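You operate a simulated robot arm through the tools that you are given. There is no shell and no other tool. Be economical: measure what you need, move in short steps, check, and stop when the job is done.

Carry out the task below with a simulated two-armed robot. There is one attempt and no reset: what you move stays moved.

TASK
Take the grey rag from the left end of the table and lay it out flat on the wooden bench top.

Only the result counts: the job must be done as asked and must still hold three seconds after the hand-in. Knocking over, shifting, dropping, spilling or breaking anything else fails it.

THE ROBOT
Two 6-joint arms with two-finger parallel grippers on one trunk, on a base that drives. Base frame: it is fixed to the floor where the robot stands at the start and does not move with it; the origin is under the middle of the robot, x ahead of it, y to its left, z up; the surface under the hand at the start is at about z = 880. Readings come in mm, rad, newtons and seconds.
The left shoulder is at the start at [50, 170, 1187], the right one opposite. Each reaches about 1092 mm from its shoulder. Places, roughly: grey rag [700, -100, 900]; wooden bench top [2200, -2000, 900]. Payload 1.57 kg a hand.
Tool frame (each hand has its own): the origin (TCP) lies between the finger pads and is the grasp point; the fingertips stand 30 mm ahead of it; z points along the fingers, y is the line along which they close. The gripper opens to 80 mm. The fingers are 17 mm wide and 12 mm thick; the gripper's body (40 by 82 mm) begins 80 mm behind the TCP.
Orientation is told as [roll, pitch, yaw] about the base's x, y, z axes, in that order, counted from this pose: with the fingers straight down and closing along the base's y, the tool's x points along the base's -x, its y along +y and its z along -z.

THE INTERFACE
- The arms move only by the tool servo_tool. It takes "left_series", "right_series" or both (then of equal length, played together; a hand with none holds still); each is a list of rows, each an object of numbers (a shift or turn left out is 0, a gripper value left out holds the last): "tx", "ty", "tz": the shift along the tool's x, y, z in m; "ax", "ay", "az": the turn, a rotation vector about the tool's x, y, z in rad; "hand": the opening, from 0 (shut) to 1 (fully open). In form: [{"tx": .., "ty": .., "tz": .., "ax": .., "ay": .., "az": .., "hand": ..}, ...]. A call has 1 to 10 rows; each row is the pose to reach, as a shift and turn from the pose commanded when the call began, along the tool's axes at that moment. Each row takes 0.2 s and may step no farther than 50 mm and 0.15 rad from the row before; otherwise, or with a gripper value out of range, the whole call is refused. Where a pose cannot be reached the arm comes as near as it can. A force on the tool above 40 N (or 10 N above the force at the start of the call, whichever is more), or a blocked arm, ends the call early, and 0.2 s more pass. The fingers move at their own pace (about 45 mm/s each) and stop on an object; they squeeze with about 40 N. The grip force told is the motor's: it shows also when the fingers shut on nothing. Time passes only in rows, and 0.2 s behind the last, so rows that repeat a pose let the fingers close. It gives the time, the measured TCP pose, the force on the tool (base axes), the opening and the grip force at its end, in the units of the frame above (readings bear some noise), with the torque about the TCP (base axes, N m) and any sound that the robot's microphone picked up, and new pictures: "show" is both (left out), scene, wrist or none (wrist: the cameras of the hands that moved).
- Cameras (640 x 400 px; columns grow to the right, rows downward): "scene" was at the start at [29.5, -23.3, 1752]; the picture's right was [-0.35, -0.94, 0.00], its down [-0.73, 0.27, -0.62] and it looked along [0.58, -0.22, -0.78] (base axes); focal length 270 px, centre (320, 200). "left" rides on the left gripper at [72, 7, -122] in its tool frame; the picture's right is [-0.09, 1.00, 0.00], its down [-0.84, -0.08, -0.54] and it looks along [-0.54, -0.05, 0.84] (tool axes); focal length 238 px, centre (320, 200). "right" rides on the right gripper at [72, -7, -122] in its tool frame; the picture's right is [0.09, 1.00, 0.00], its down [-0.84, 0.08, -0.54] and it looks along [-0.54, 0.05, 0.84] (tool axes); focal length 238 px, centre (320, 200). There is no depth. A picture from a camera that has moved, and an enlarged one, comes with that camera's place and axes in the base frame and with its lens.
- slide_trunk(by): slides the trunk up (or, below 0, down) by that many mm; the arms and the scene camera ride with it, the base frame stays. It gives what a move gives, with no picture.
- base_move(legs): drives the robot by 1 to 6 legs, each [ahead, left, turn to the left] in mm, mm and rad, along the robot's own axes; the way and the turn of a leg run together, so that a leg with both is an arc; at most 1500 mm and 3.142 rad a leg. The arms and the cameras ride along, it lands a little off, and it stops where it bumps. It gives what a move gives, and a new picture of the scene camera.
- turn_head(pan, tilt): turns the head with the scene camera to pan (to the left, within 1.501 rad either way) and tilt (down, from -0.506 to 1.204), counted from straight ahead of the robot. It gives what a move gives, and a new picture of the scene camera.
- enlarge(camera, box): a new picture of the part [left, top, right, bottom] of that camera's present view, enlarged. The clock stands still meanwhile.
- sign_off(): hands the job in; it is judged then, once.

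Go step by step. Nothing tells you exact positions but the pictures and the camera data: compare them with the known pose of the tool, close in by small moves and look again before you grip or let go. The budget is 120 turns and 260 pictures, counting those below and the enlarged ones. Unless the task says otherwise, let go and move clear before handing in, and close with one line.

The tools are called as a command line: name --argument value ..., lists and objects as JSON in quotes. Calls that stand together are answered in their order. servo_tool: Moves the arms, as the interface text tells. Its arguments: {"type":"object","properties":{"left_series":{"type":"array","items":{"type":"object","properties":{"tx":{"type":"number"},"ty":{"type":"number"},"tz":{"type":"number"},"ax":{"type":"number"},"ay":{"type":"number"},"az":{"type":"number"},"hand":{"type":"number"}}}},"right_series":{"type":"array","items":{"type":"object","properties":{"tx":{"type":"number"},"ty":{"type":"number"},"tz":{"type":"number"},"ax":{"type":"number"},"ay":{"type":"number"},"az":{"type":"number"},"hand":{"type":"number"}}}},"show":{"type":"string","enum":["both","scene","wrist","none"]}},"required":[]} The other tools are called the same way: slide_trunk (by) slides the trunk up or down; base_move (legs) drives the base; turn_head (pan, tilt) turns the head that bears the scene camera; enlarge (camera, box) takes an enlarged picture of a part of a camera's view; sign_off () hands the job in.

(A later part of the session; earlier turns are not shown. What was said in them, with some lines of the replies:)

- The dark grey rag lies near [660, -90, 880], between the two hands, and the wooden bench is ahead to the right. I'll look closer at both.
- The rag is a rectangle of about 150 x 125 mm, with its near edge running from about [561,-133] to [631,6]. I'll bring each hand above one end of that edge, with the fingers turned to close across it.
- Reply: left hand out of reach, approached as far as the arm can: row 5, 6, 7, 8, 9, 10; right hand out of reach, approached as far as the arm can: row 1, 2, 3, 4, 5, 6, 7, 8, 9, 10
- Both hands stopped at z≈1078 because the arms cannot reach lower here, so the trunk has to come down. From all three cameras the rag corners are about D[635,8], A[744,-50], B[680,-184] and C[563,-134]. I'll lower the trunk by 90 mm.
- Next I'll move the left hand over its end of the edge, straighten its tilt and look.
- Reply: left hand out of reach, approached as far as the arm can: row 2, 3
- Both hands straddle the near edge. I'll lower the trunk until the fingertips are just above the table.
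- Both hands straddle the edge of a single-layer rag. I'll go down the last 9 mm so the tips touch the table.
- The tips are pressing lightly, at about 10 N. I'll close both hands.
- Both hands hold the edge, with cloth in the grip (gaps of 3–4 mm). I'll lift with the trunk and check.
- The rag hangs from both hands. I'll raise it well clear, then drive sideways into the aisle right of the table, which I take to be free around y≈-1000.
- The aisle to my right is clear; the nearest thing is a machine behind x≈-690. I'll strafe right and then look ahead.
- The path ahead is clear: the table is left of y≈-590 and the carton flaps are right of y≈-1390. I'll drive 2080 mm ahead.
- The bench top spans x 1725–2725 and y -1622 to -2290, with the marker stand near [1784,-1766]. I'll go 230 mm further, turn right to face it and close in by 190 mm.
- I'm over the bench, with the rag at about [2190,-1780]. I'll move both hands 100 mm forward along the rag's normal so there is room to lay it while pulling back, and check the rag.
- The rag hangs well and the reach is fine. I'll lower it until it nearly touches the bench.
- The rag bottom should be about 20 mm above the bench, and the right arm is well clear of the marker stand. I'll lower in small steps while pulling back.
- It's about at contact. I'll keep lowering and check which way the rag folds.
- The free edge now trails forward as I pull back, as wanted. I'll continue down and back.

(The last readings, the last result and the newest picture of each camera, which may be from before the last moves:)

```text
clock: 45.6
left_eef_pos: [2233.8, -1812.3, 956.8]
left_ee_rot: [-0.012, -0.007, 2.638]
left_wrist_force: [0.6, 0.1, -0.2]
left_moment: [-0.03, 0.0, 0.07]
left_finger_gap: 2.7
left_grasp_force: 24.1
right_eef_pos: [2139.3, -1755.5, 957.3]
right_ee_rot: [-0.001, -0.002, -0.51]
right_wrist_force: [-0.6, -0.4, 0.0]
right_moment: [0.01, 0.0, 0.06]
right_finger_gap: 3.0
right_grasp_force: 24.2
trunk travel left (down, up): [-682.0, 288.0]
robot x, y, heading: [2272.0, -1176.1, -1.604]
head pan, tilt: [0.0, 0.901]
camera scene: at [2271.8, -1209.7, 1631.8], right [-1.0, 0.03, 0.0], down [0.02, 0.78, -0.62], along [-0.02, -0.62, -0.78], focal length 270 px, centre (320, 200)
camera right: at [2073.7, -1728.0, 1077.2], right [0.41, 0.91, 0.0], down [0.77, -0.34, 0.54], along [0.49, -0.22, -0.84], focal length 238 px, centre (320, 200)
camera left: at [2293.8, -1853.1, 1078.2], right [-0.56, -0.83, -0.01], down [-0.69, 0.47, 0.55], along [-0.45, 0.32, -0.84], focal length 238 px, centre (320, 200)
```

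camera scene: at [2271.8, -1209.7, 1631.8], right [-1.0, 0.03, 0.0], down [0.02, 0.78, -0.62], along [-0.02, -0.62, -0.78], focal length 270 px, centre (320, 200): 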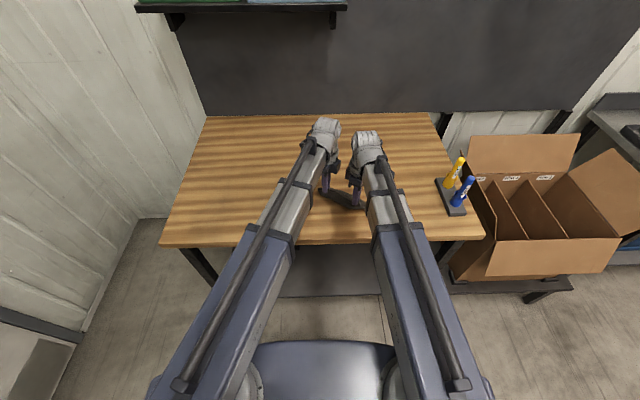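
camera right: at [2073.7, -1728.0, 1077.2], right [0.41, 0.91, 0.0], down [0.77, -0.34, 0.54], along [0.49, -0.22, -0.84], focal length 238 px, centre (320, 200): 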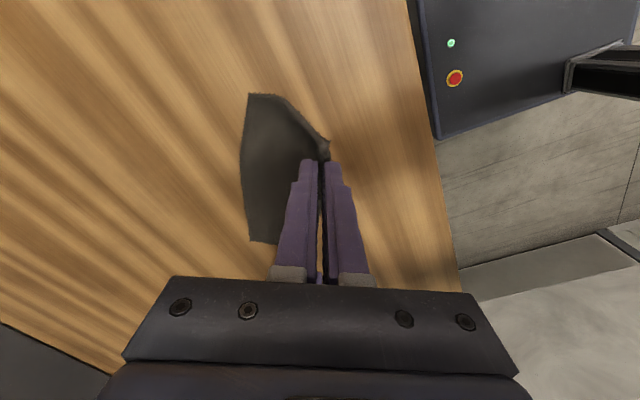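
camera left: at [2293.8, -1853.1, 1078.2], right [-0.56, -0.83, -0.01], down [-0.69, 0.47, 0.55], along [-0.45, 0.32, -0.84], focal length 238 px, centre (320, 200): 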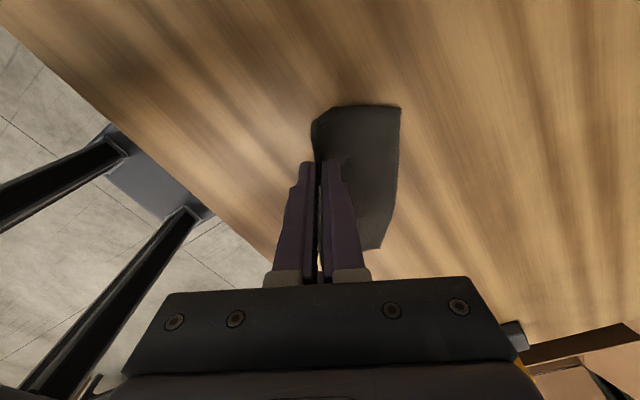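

It is laying out forward nicely. I'll continue down and back in smaller steps.

slide_trunk --by -15

servo_tool --left_series '[{"ty": -0.01}, {"ty": -0.02}]' --right_series '[{"ty": 0.01}, {"ty": 0.02}]' --show "none"

slide_trunk --by -10

servo_tool --left_series '[{"ty": -0.01}, {"ty": -0.02}]' --right_series '[{"ty": 0.01}, {"ty": 0.02}]' --show "wrist"

```text
clock: 46.2
left_eef_pos: [2234.0, -1812.7, 941.4]
left_ee_rot: [-0.011, -0.007, 2.639]
left_wrist_force: [0.2, 0.6, 0.7]
left_moment: [-0.02, -0.01, 0.05]
left_finger_gap: 2.5
left_grasp_force: 23.4
right_eef_pos: [2138.1, -1756.7, 942.0]
right_ee_rot: [0.0, 0.001, -0.512]
right_wrist_force: [0.2, -0.5, -0.1]
right_moment: [0.02, -0.03, 0.04]
right_finger_gap: 2.8
right_grasp_force: 24.1
trunk travel left (down, up): [-667.0, 303.0]
robot x, y, heading: [2277.4, -1178.0, -1.6]
head pan, tilt: [0.0, 0.901]
```

```text
clock: 46.8
left_eef_pos: [2243.9, -1794.4, 942.2]
left_ee_rot: [-0.01, -0.007, 2.638]
left_wrist_force: [-0.1, 0.0, -0.1]
left_moment: [0.02, -0.01, 0.1]
left_finger_gap: 2.5
left_grasp_force: 24.2
right_eef_pos: [2149.9, -1739.6, 941.1]
right_ee_rot: [0.001, 0.0, -0.514]
right_wrist_force: [-0.4, 0.1, 0.8]
right_moment: [0.01, 0.04, 0.05]
right_finger_gap: 3.2
right_grasp_force: 24.2
trunk travel left (down, up): [-667.0, 303.0]
robot x, y, heading: [2274.5, -1176.6, -1.601]
head pan, tilt: [0.0, 0.901]
```

```text
clock: 47.4
left_eef_pos: [2243.1, -1795.0, 932.5]
left_ee_rot: [-0.011, -0.007, 2.638]
left_wrist_force: [-0.3, 0.1, 0.4]
left_moment: [0.0, 0.01, 0.05]
left_finger_gap: 2.4
left_grasp_force: 24.1
right_eef_pos: [2150.3, -1740.2, 932.7]
right_ee_rot: [-0.002, 0.0, -0.511]
right_wrist_force: [0.9, 0.2, -0.3]
right_moment: [0.0, -0.03, 0.06]
right_finger_gap: 3.2
right_grasp_force: 24.4
trunk travel left (down, up): [-657.0, 313.0]
robot x, y, heading: [2274.6, -1178.5, -1.602]
head pan, tilt: [0.0, 0.901]
```

```text
clock: 48.0
left_eef_pos: [2252.3, -1776.9, 930.5]
left_ee_rot: [-0.011, -0.008, 2.638]
left_wrist_force: [-0.1, 0.2, 0.0]
left_moment: [-0.02, -0.01, 0.07]
left_finger_gap: 2.6
left_grasp_force: 24.1
right_eef_pos: [2158.9, -1720.7, 931.7]
right_ee_rot: [-0.001, 0.0, -0.512]
right_wrist_force: [-0.1, -0.1, 0.7]
right_moment: [0.01, 0.02, 0.02]
right_finger_gap: 3.1
right_grasp_force: 24.3
trunk travel left (down, up): [-657.0, 313.0]
robot x, y, heading: [2274.3, -1179.4, -1.603]
head pan, tilt: [0.0, 0.901]
camera right: at [2093.4, -1693.1, 1052.2], right [0.41, 0.91, 0.0], down [0.77, -0.34, 0.54], along [0.49, -0.22, -0.84], focal length 238 px, centre (320, 200)
camera left: at [2313.4, -1818.7, 1053.2], right [-0.56, -0.83, -0.01], down [-0.69, 0.47, 0.55], along [-0.45, 0.32, -0.84], focal length 238 px, centre (320, 200)
```

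right: 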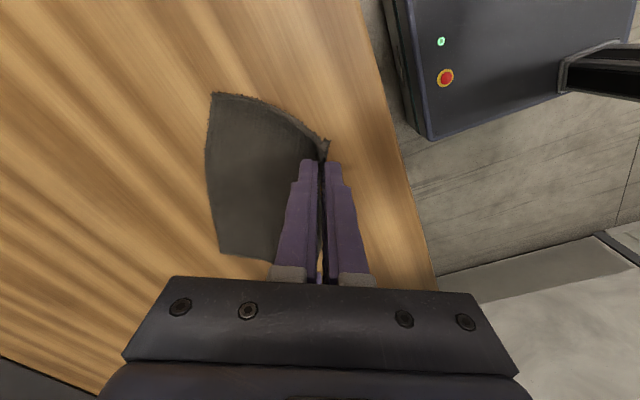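
left: 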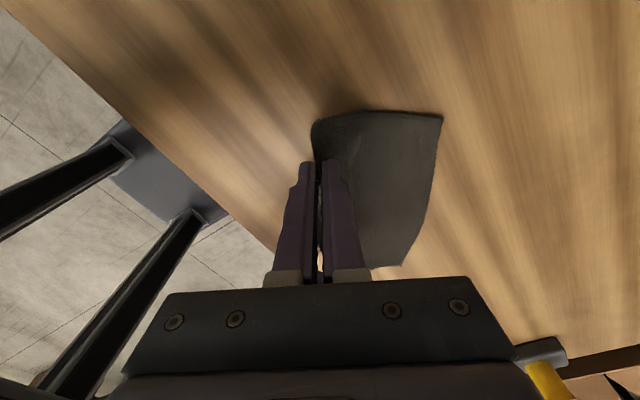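

Nearly flat. I'll lower a little more, spread the hands slightly and check contact.

slide_trunk --by -8

servo_tool --left_series '[{"ty": -0.008, "tx": 0.002}, {"ty": -0.015, "tx": 0.004}]' --right_series '[{"ty": 0.008, "tx": 0.002}, {"ty": 0.015, "tx": 0.004}]' --show "none"

slide_trunk --by -6

enlarge --camera "left" --box '[200, 60, 500, 300]'

enlarge --camera "right" --box '[160, 60, 460, 300]'

```text
clock: 48.5
left_eef_pos: [2254.0, -1778.2, 924.2]
left_ee_rot: [-0.011, -0.006, 2.638]
left_wrist_force: [0.1, 0.2, 0.3]
left_moment: [0.0, -0.02, 0.04]
left_finger_gap: 2.7
left_grasp_force: 24.2
right_eef_pos: [2157.9, -1721.3, 924.2]
right_ee_rot: [-0.001, 0.0, -0.511]
right_wrist_force: [-0.4, 0.5, 0.9]
right_moment: [0.01, 0.0, 0.07]
right_finger_gap: 3.1
right_grasp_force: 24.5
trunk travel left (down, up): [-649.0, 321.0]
robot x, y, heading: [2274.0, -1178.3, -1.598]
head pan, tilt: [0.0, 0.901]
```

```text
clock: 49.1
left_eef_pos: [2264.7, -1766.8, 923.1]
left_ee_rot: [-0.011, -0.007, 2.639]
left_wrist_force: [-1.8, 0.8, -0.3]
left_moment: [0.0, 0.03, 0.07]
left_finger_gap: 2.4
left_grasp_force: 23.5
right_eef_pos: [2162.6, -1707.1, 922.9]
right_ee_rot: [-0.001, 0.0, -0.513]
right_wrist_force: [0.7, -0.5, 0.4]
right_moment: [-0.01, -0.03, 0.05]
right_finger_gap: 3.0
right_grasp_force: 24.1
trunk travel left (down, up): [-649.0, 321.0]
robot x, y, heading: [2274.8, -1177.3, -1.599]
head pan, tilt: [0.0, 0.901]
```

```text
clock: 49.7
left_eef_pos: [2264.1, -1767.6, 917.7]
left_ee_rot: [-0.01, -0.007, 2.638]
left_wrist_force: [-1.4, -0.6, -0.7]
left_moment: [0.06, 0.04, 0.03]
left_finger_gap: 2.7
left_grasp_force: 24.4
right_eef_pos: [2162.2, -1706.5, 918.1]
right_ee_rot: [0.0, 0.0, -0.513]
right_wrist_force: [1.1, -1.6, 0.8]
right_moment: [-0.04, -0.05, 0.06]
right_finger_gap: 3.2
right_grasp_force: 24.1
trunk travel left (down, up): [-643.0, 327.0]
robot x, y, heading: [2272.7, -1175.1, -1.598]
head pan, tilt: [0.0, 0.901]
```

```text
1.67 times, centred on (350, 180) of left
camera zoom: at [2324.0, -1808.3, 1039.2], right [-0.56, -0.83, -0.01], down [-0.69, 0.47, 0.55], along [-0.45, 0.32, -0.84], focal length 397 px, centre (270, 233)
```

zoom: 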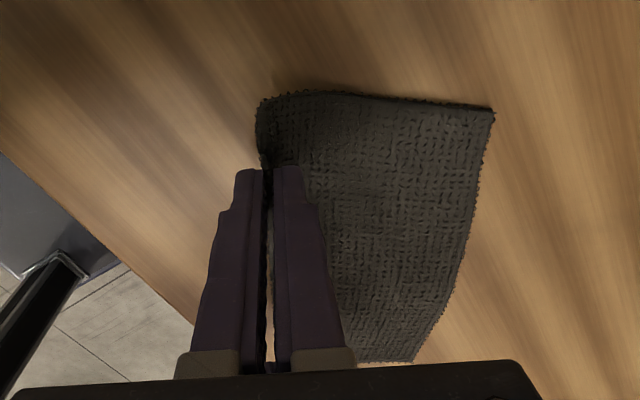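

```text
1.67 times, centred on (310, 180) of right
camera zoom: at [2097.1, -1678.4, 1038.1], right [0.41, 0.91, 0.0], down [0.77, -0.34, 0.54], along [0.49, -0.22, -0.84], focal length 397 px, centre (337, 233)
```

zoom: 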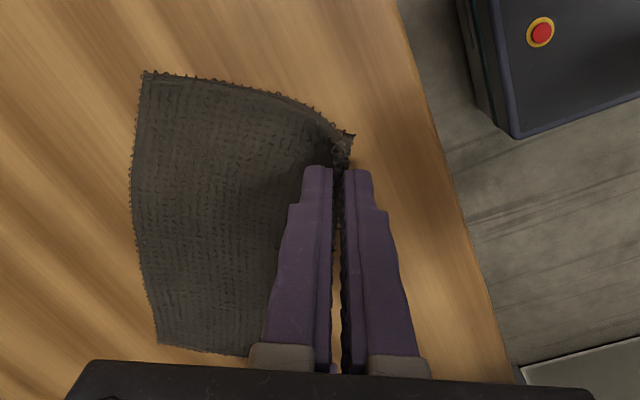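

The edge is taut and 5–6 mm up. I'll lower 3 mm, pull back slightly and open the fingers a little.

slide_trunk --by -3

servo_tool --left_series '[{"ty": -0.006}, {"ty": -0.012}]' --right_series '[{"ty": 0.006}, {"ty": 0.012}]' --show "none"

servo_tool --left_series '[{"hand": 0.1}, {"hand": 0.2}, {"hand": 0.25}]' --right_series '[{"hand": 0.1}, {"hand": 0.2}, {"hand": 0.25}]' --show "wrist"

```text
clock: 50.2
left_eef_pos: [2265.1, -1767.8, 914.6]
left_ee_rot: [-0.011, -0.006, 2.636]
left_wrist_force: [-2.2, 1.0, -0.7]
left_moment: [0.0, 0.01, 0.03]
left_finger_gap: 2.7
left_grasp_force: 24.3
right_eef_pos: [2161.9, -1707.1, 915.6]
right_ee_rot: [0.001, 0.001, -0.511]
right_wrist_force: [1.1, 0.4, 0.0]
right_moment: [-0.04, -0.03, 0.05]
right_finger_gap: 3.1
right_grasp_force: 24.6
trunk travel left (down, up): [-640.0, 330.0]
robot x, y, heading: [2274.3, -1177.4, -1.604]
head pan, tilt: [0.0, 0.901]
```

```text
clock: 50.8
left_eef_pos: [2270.7, -1756.8, 913.1]
left_ee_rot: [-0.012, -0.007, 2.637]
left_wrist_force: [-0.8, 0.8, -0.7]
left_moment: [0.0, 0.05, 0.03]
left_finger_gap: 2.6
left_grasp_force: 23.8
right_eef_pos: [2166.9, -1696.0, 914.5]
right_ee_rot: [0.0, 0.0, -0.512]
right_wrist_force: [0.9, -0.7, 0.9]
right_moment: [-0.01, -0.07, 0.07]
right_finger_gap: 3.2
right_grasp_force: 24.1
trunk travel left (down, up): [-640.0, 330.0]
robot x, y, heading: [2271.6, -1177.7, -1.606]
head pan, tilt: [0.0, 0.901]
```

```text
clock: 51.6
left_eef_pos: [2270.3, -1757.7, 914.3]
left_ee_rot: [-0.011, -0.008, 2.639]
left_wrist_force: [0.6, 0.3, 0.6]
left_moment: [0.02, 0.01, -0.03]
left_finger_gap: 20.0
left_grasp_force: 0.1
right_eef_pos: [2168.0, -1696.5, 915.8]
right_ee_rot: [0.001, 0.0, -0.513]
right_wrist_force: [-0.7, -0.3, 0.0]
right_moment: [0.01, 0.03, 0.0]
right_finger_gap: 20.0
right_grasp_force: 0.2
trunk travel left (down, up): [-640.0, 330.0]
robot x, y, heading: [2277.2, -1176.1, -1.603]
head pan, tilt: [0.0, 0.901]
camera right: at [2102.5, -1667.7, 1035.1], right [0.41, 0.91, 0.0], down [0.77, -0.34, 0.54], along [0.49, -0.22, -0.84], focal length 238 px, centre (320, 200)
camera left: at [2329.9, -1797.8, 1036.2], right [-0.56, -0.83, -0.01], down [-0.69, 0.47, 0.55], along [-0.45, 0.32, -0.84], focal length 238 px, centre (320, 200)
```

right: 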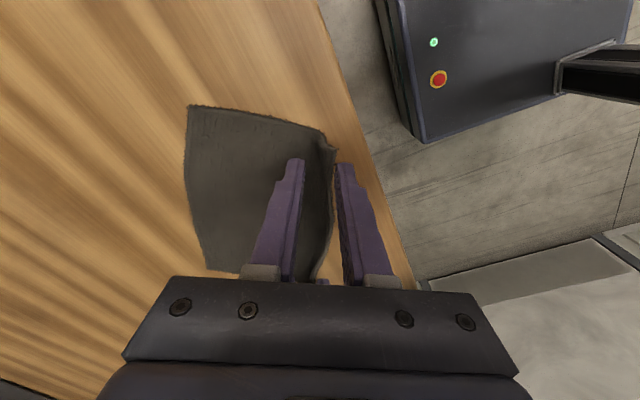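
left: 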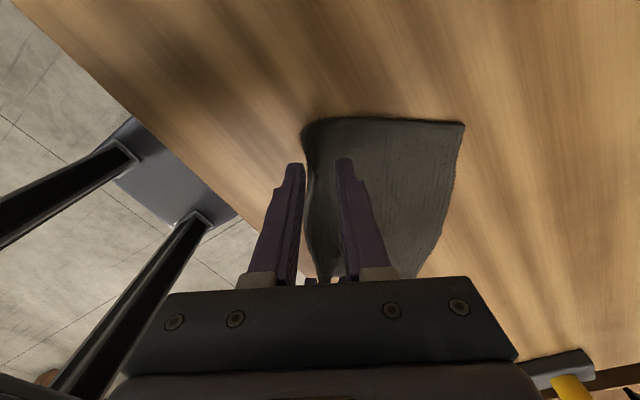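

It's released, with the edge falling between the fingers. I'll lift the hands straight up and inspect.

slide_trunk --by 130

servo_tool --left_series '[{"tx": 0.03}, {"tx": 0.06}]' --right_series '[{"tx": 0.03}, {"tx": 0.06}]' --show "both"

enlarge --camera "scene" --box '[270, 130, 430, 260]'

```text
clock: 53.2
left_eef_pos: [2269.7, -1756.8, 1045.7]
left_ee_rot: [-0.01, -0.007, 2.637]
left_wrist_force: [-0.6, 0.1, -0.3]
left_moment: [-0.03, -0.02, -0.05]
left_finger_gap: 20.0
left_grasp_force: 0.0
right_eef_pos: [2167.4, -1696.1, 1044.2]
right_ee_rot: [0.0, 0.0, -0.511]
right_wrist_force: [0.2, -0.7, -0.1]
right_moment: [-0.03, 0.01, 0.02]
right_finger_gap: 20.0
right_grasp_force: 0.1
trunk travel left (down, up): [-770.0, 200.0]
robot x, y, heading: [2274.4, -1175.7, -1.607]
head pan, tilt: [0.0, 0.901]
```

```text
clock: 53.8
left_eef_pos: [2324.4, -1786.8, 1044.0]
left_ee_rot: [-0.01, -0.006, 2.636]
left_wrist_force: [0.4, 0.0, 0.1]
left_moment: [-0.01, -0.01, 0.03]
left_finger_gap: 19.9
left_grasp_force: 0.0
right_eef_pos: [2116.1, -1666.2, 1044.6]
right_ee_rot: [0.001, -0.001, -0.511]
right_wrist_force: [-0.9, -0.9, 0.6]
right_moment: [0.01, 0.01, 0.0]
right_finger_gap: 19.6
right_grasp_force: 0.1
trunk travel left (down, up): [-770.0, 200.0]
robot x, y, heading: [2270.5, -1178.2, -1.605]
head pan, tilt: [0.0, 0.901]
camera scene: at [2271.7, -1209.9, 1719.7], right [-1.0, 0.03, 0.0], down [0.02, 0.78, -0.62], along [-0.02, -0.62, -0.78], focal length 270 px, centre (320, 200)
camera right: at [2051.0, -1637.8, 1165.1], right [0.41, 0.91, 0.0], down [0.77, -0.34, 0.54], along [0.49, -0.22, -0.84], focal length 238 px, centre (320, 200)
camera left: at [2383.6, -1828.3, 1166.1], right [-0.56, -0.83, -0.01], down [-0.69, 0.47, 0.55], along [-0.45, 0.32, -0.84], focal length 238 px, centre (320, 200)
```

scene: 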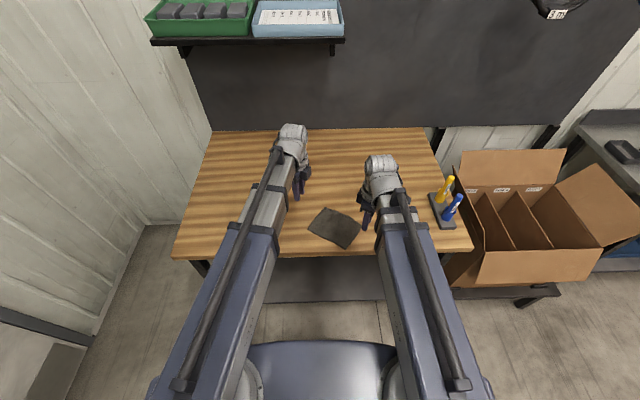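
right: 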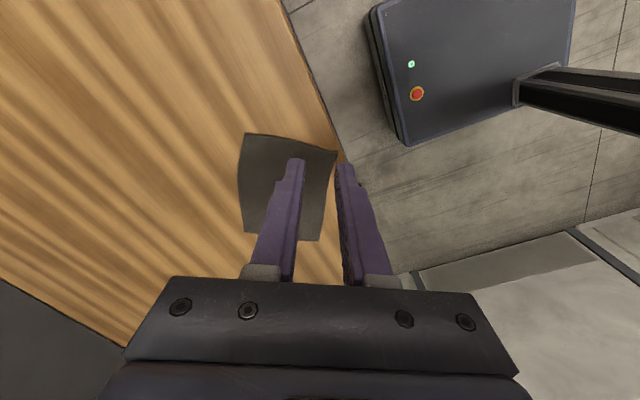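
left: 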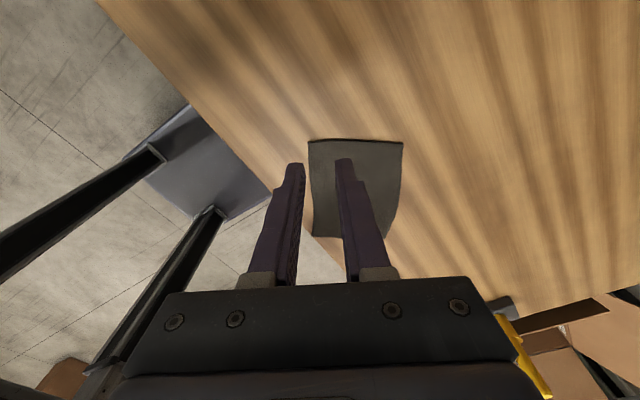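

```text
3.08 times, centred on (350, 195) of scene
camera zoom: at [2271.7, -1209.9, 1719.7], right [-1.0, 0.03, 0.0], down [0.02, 0.78, -0.62], along [-0.02, -0.62, -0.78], focal length 830 px, centre (228, 215)
```

zoom: 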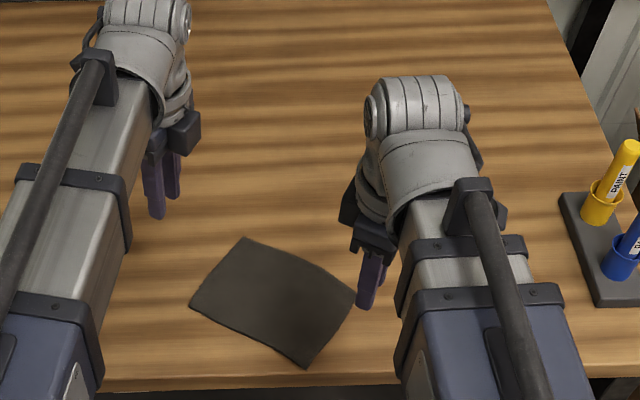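

The rag lies flat, but one corner is near the front edge of the bench. I'll look closer.

enlarge --camera "scene" --box '[295, 190, 375, 270]'

enlarge --camera "right" --box '[220, 100, 380, 260]'

```text
5.00 times, centred on (335, 230) of scene
camera zoom: at [2271.7, -1209.9, 1719.7], right [-1.0, 0.03, 0.0], down [0.02, 0.78, -0.62], along [-0.02, -0.62, -0.78], focal length 1348 px, centre (245, 50)
```

zoom: 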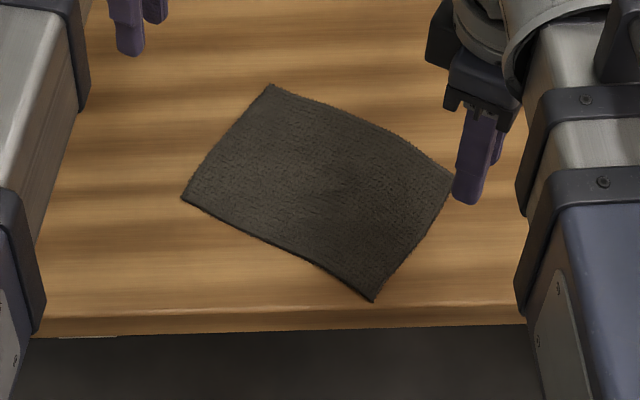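

```text
2.50 times, centred on (300, 180) of right
camera zoom: at [2051.0, -1637.8, 1165.1], right [0.41, 0.91, 0.0], down [0.77, -0.34, 0.54], along [0.49, -0.22, -0.84], focal length 596 px, centre (370, 250)
```

zoom: 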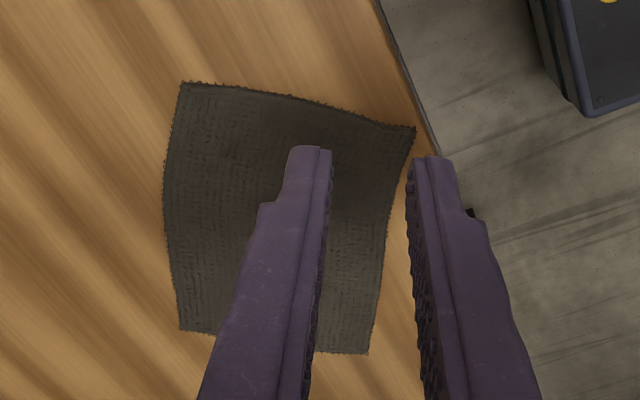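

The rag lies flat, with all its corners on the bench top. The hands are open and well above it, and the marker stand is undisturbed. I'll raise clear, take one last look and hand in.

slide_trunk --by 100

enlarge --camera "scene" --box '[260, 150, 480, 290]'

```text
clock: 55.1
left_eef_pos: [2324.1, -1785.8, 1143.3]
left_ee_rot: [-0.011, -0.006, 2.636]
left_wrist_force: [-0.6, -0.1, 0.1]
left_moment: [0.03, 0.04, 0.02]
left_finger_gap: 20.2
left_grasp_force: 0.0
right_eef_pos: [2116.3, -1666.6, 1144.4]
right_ee_rot: [0.0, -0.001, -0.511]
right_wrist_force: [0.1, -0.5, -0.2]
right_moment: [0.01, -0.02, -0.03]
right_finger_gap: 19.9
right_grasp_force: 0.1
trunk travel left (down, up): [-870.0, 100.0]
robot x, y, heading: [2271.0, -1179.6, -1.606]
head pan, tilt: [0.0, 0.901]
```

```text
2.86 times, centred on (370, 220) of scene
camera zoom: at [2271.6, -1210.0, 1819.7], right [-1.0, 0.03, 0.0], down [0.02, 0.78, -0.62], along [-0.02, -0.62, -0.78], focal length 770 px, centre (177, 143)
```

zoom: 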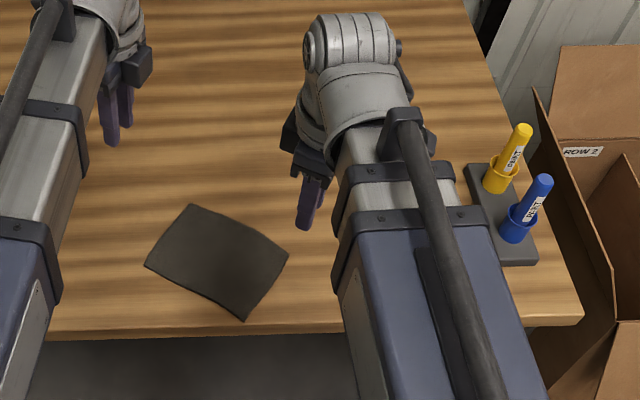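

The rag is flat and at rest on the bench top, and both hands are clear, so I'm handing in.

sign_off

```text
The job is handed in.
```

The grey rag is laid out flat on the wooden bench top, and I saw nothing else disturbed; its nearest corner is only about 5–10 mm from the front edge.
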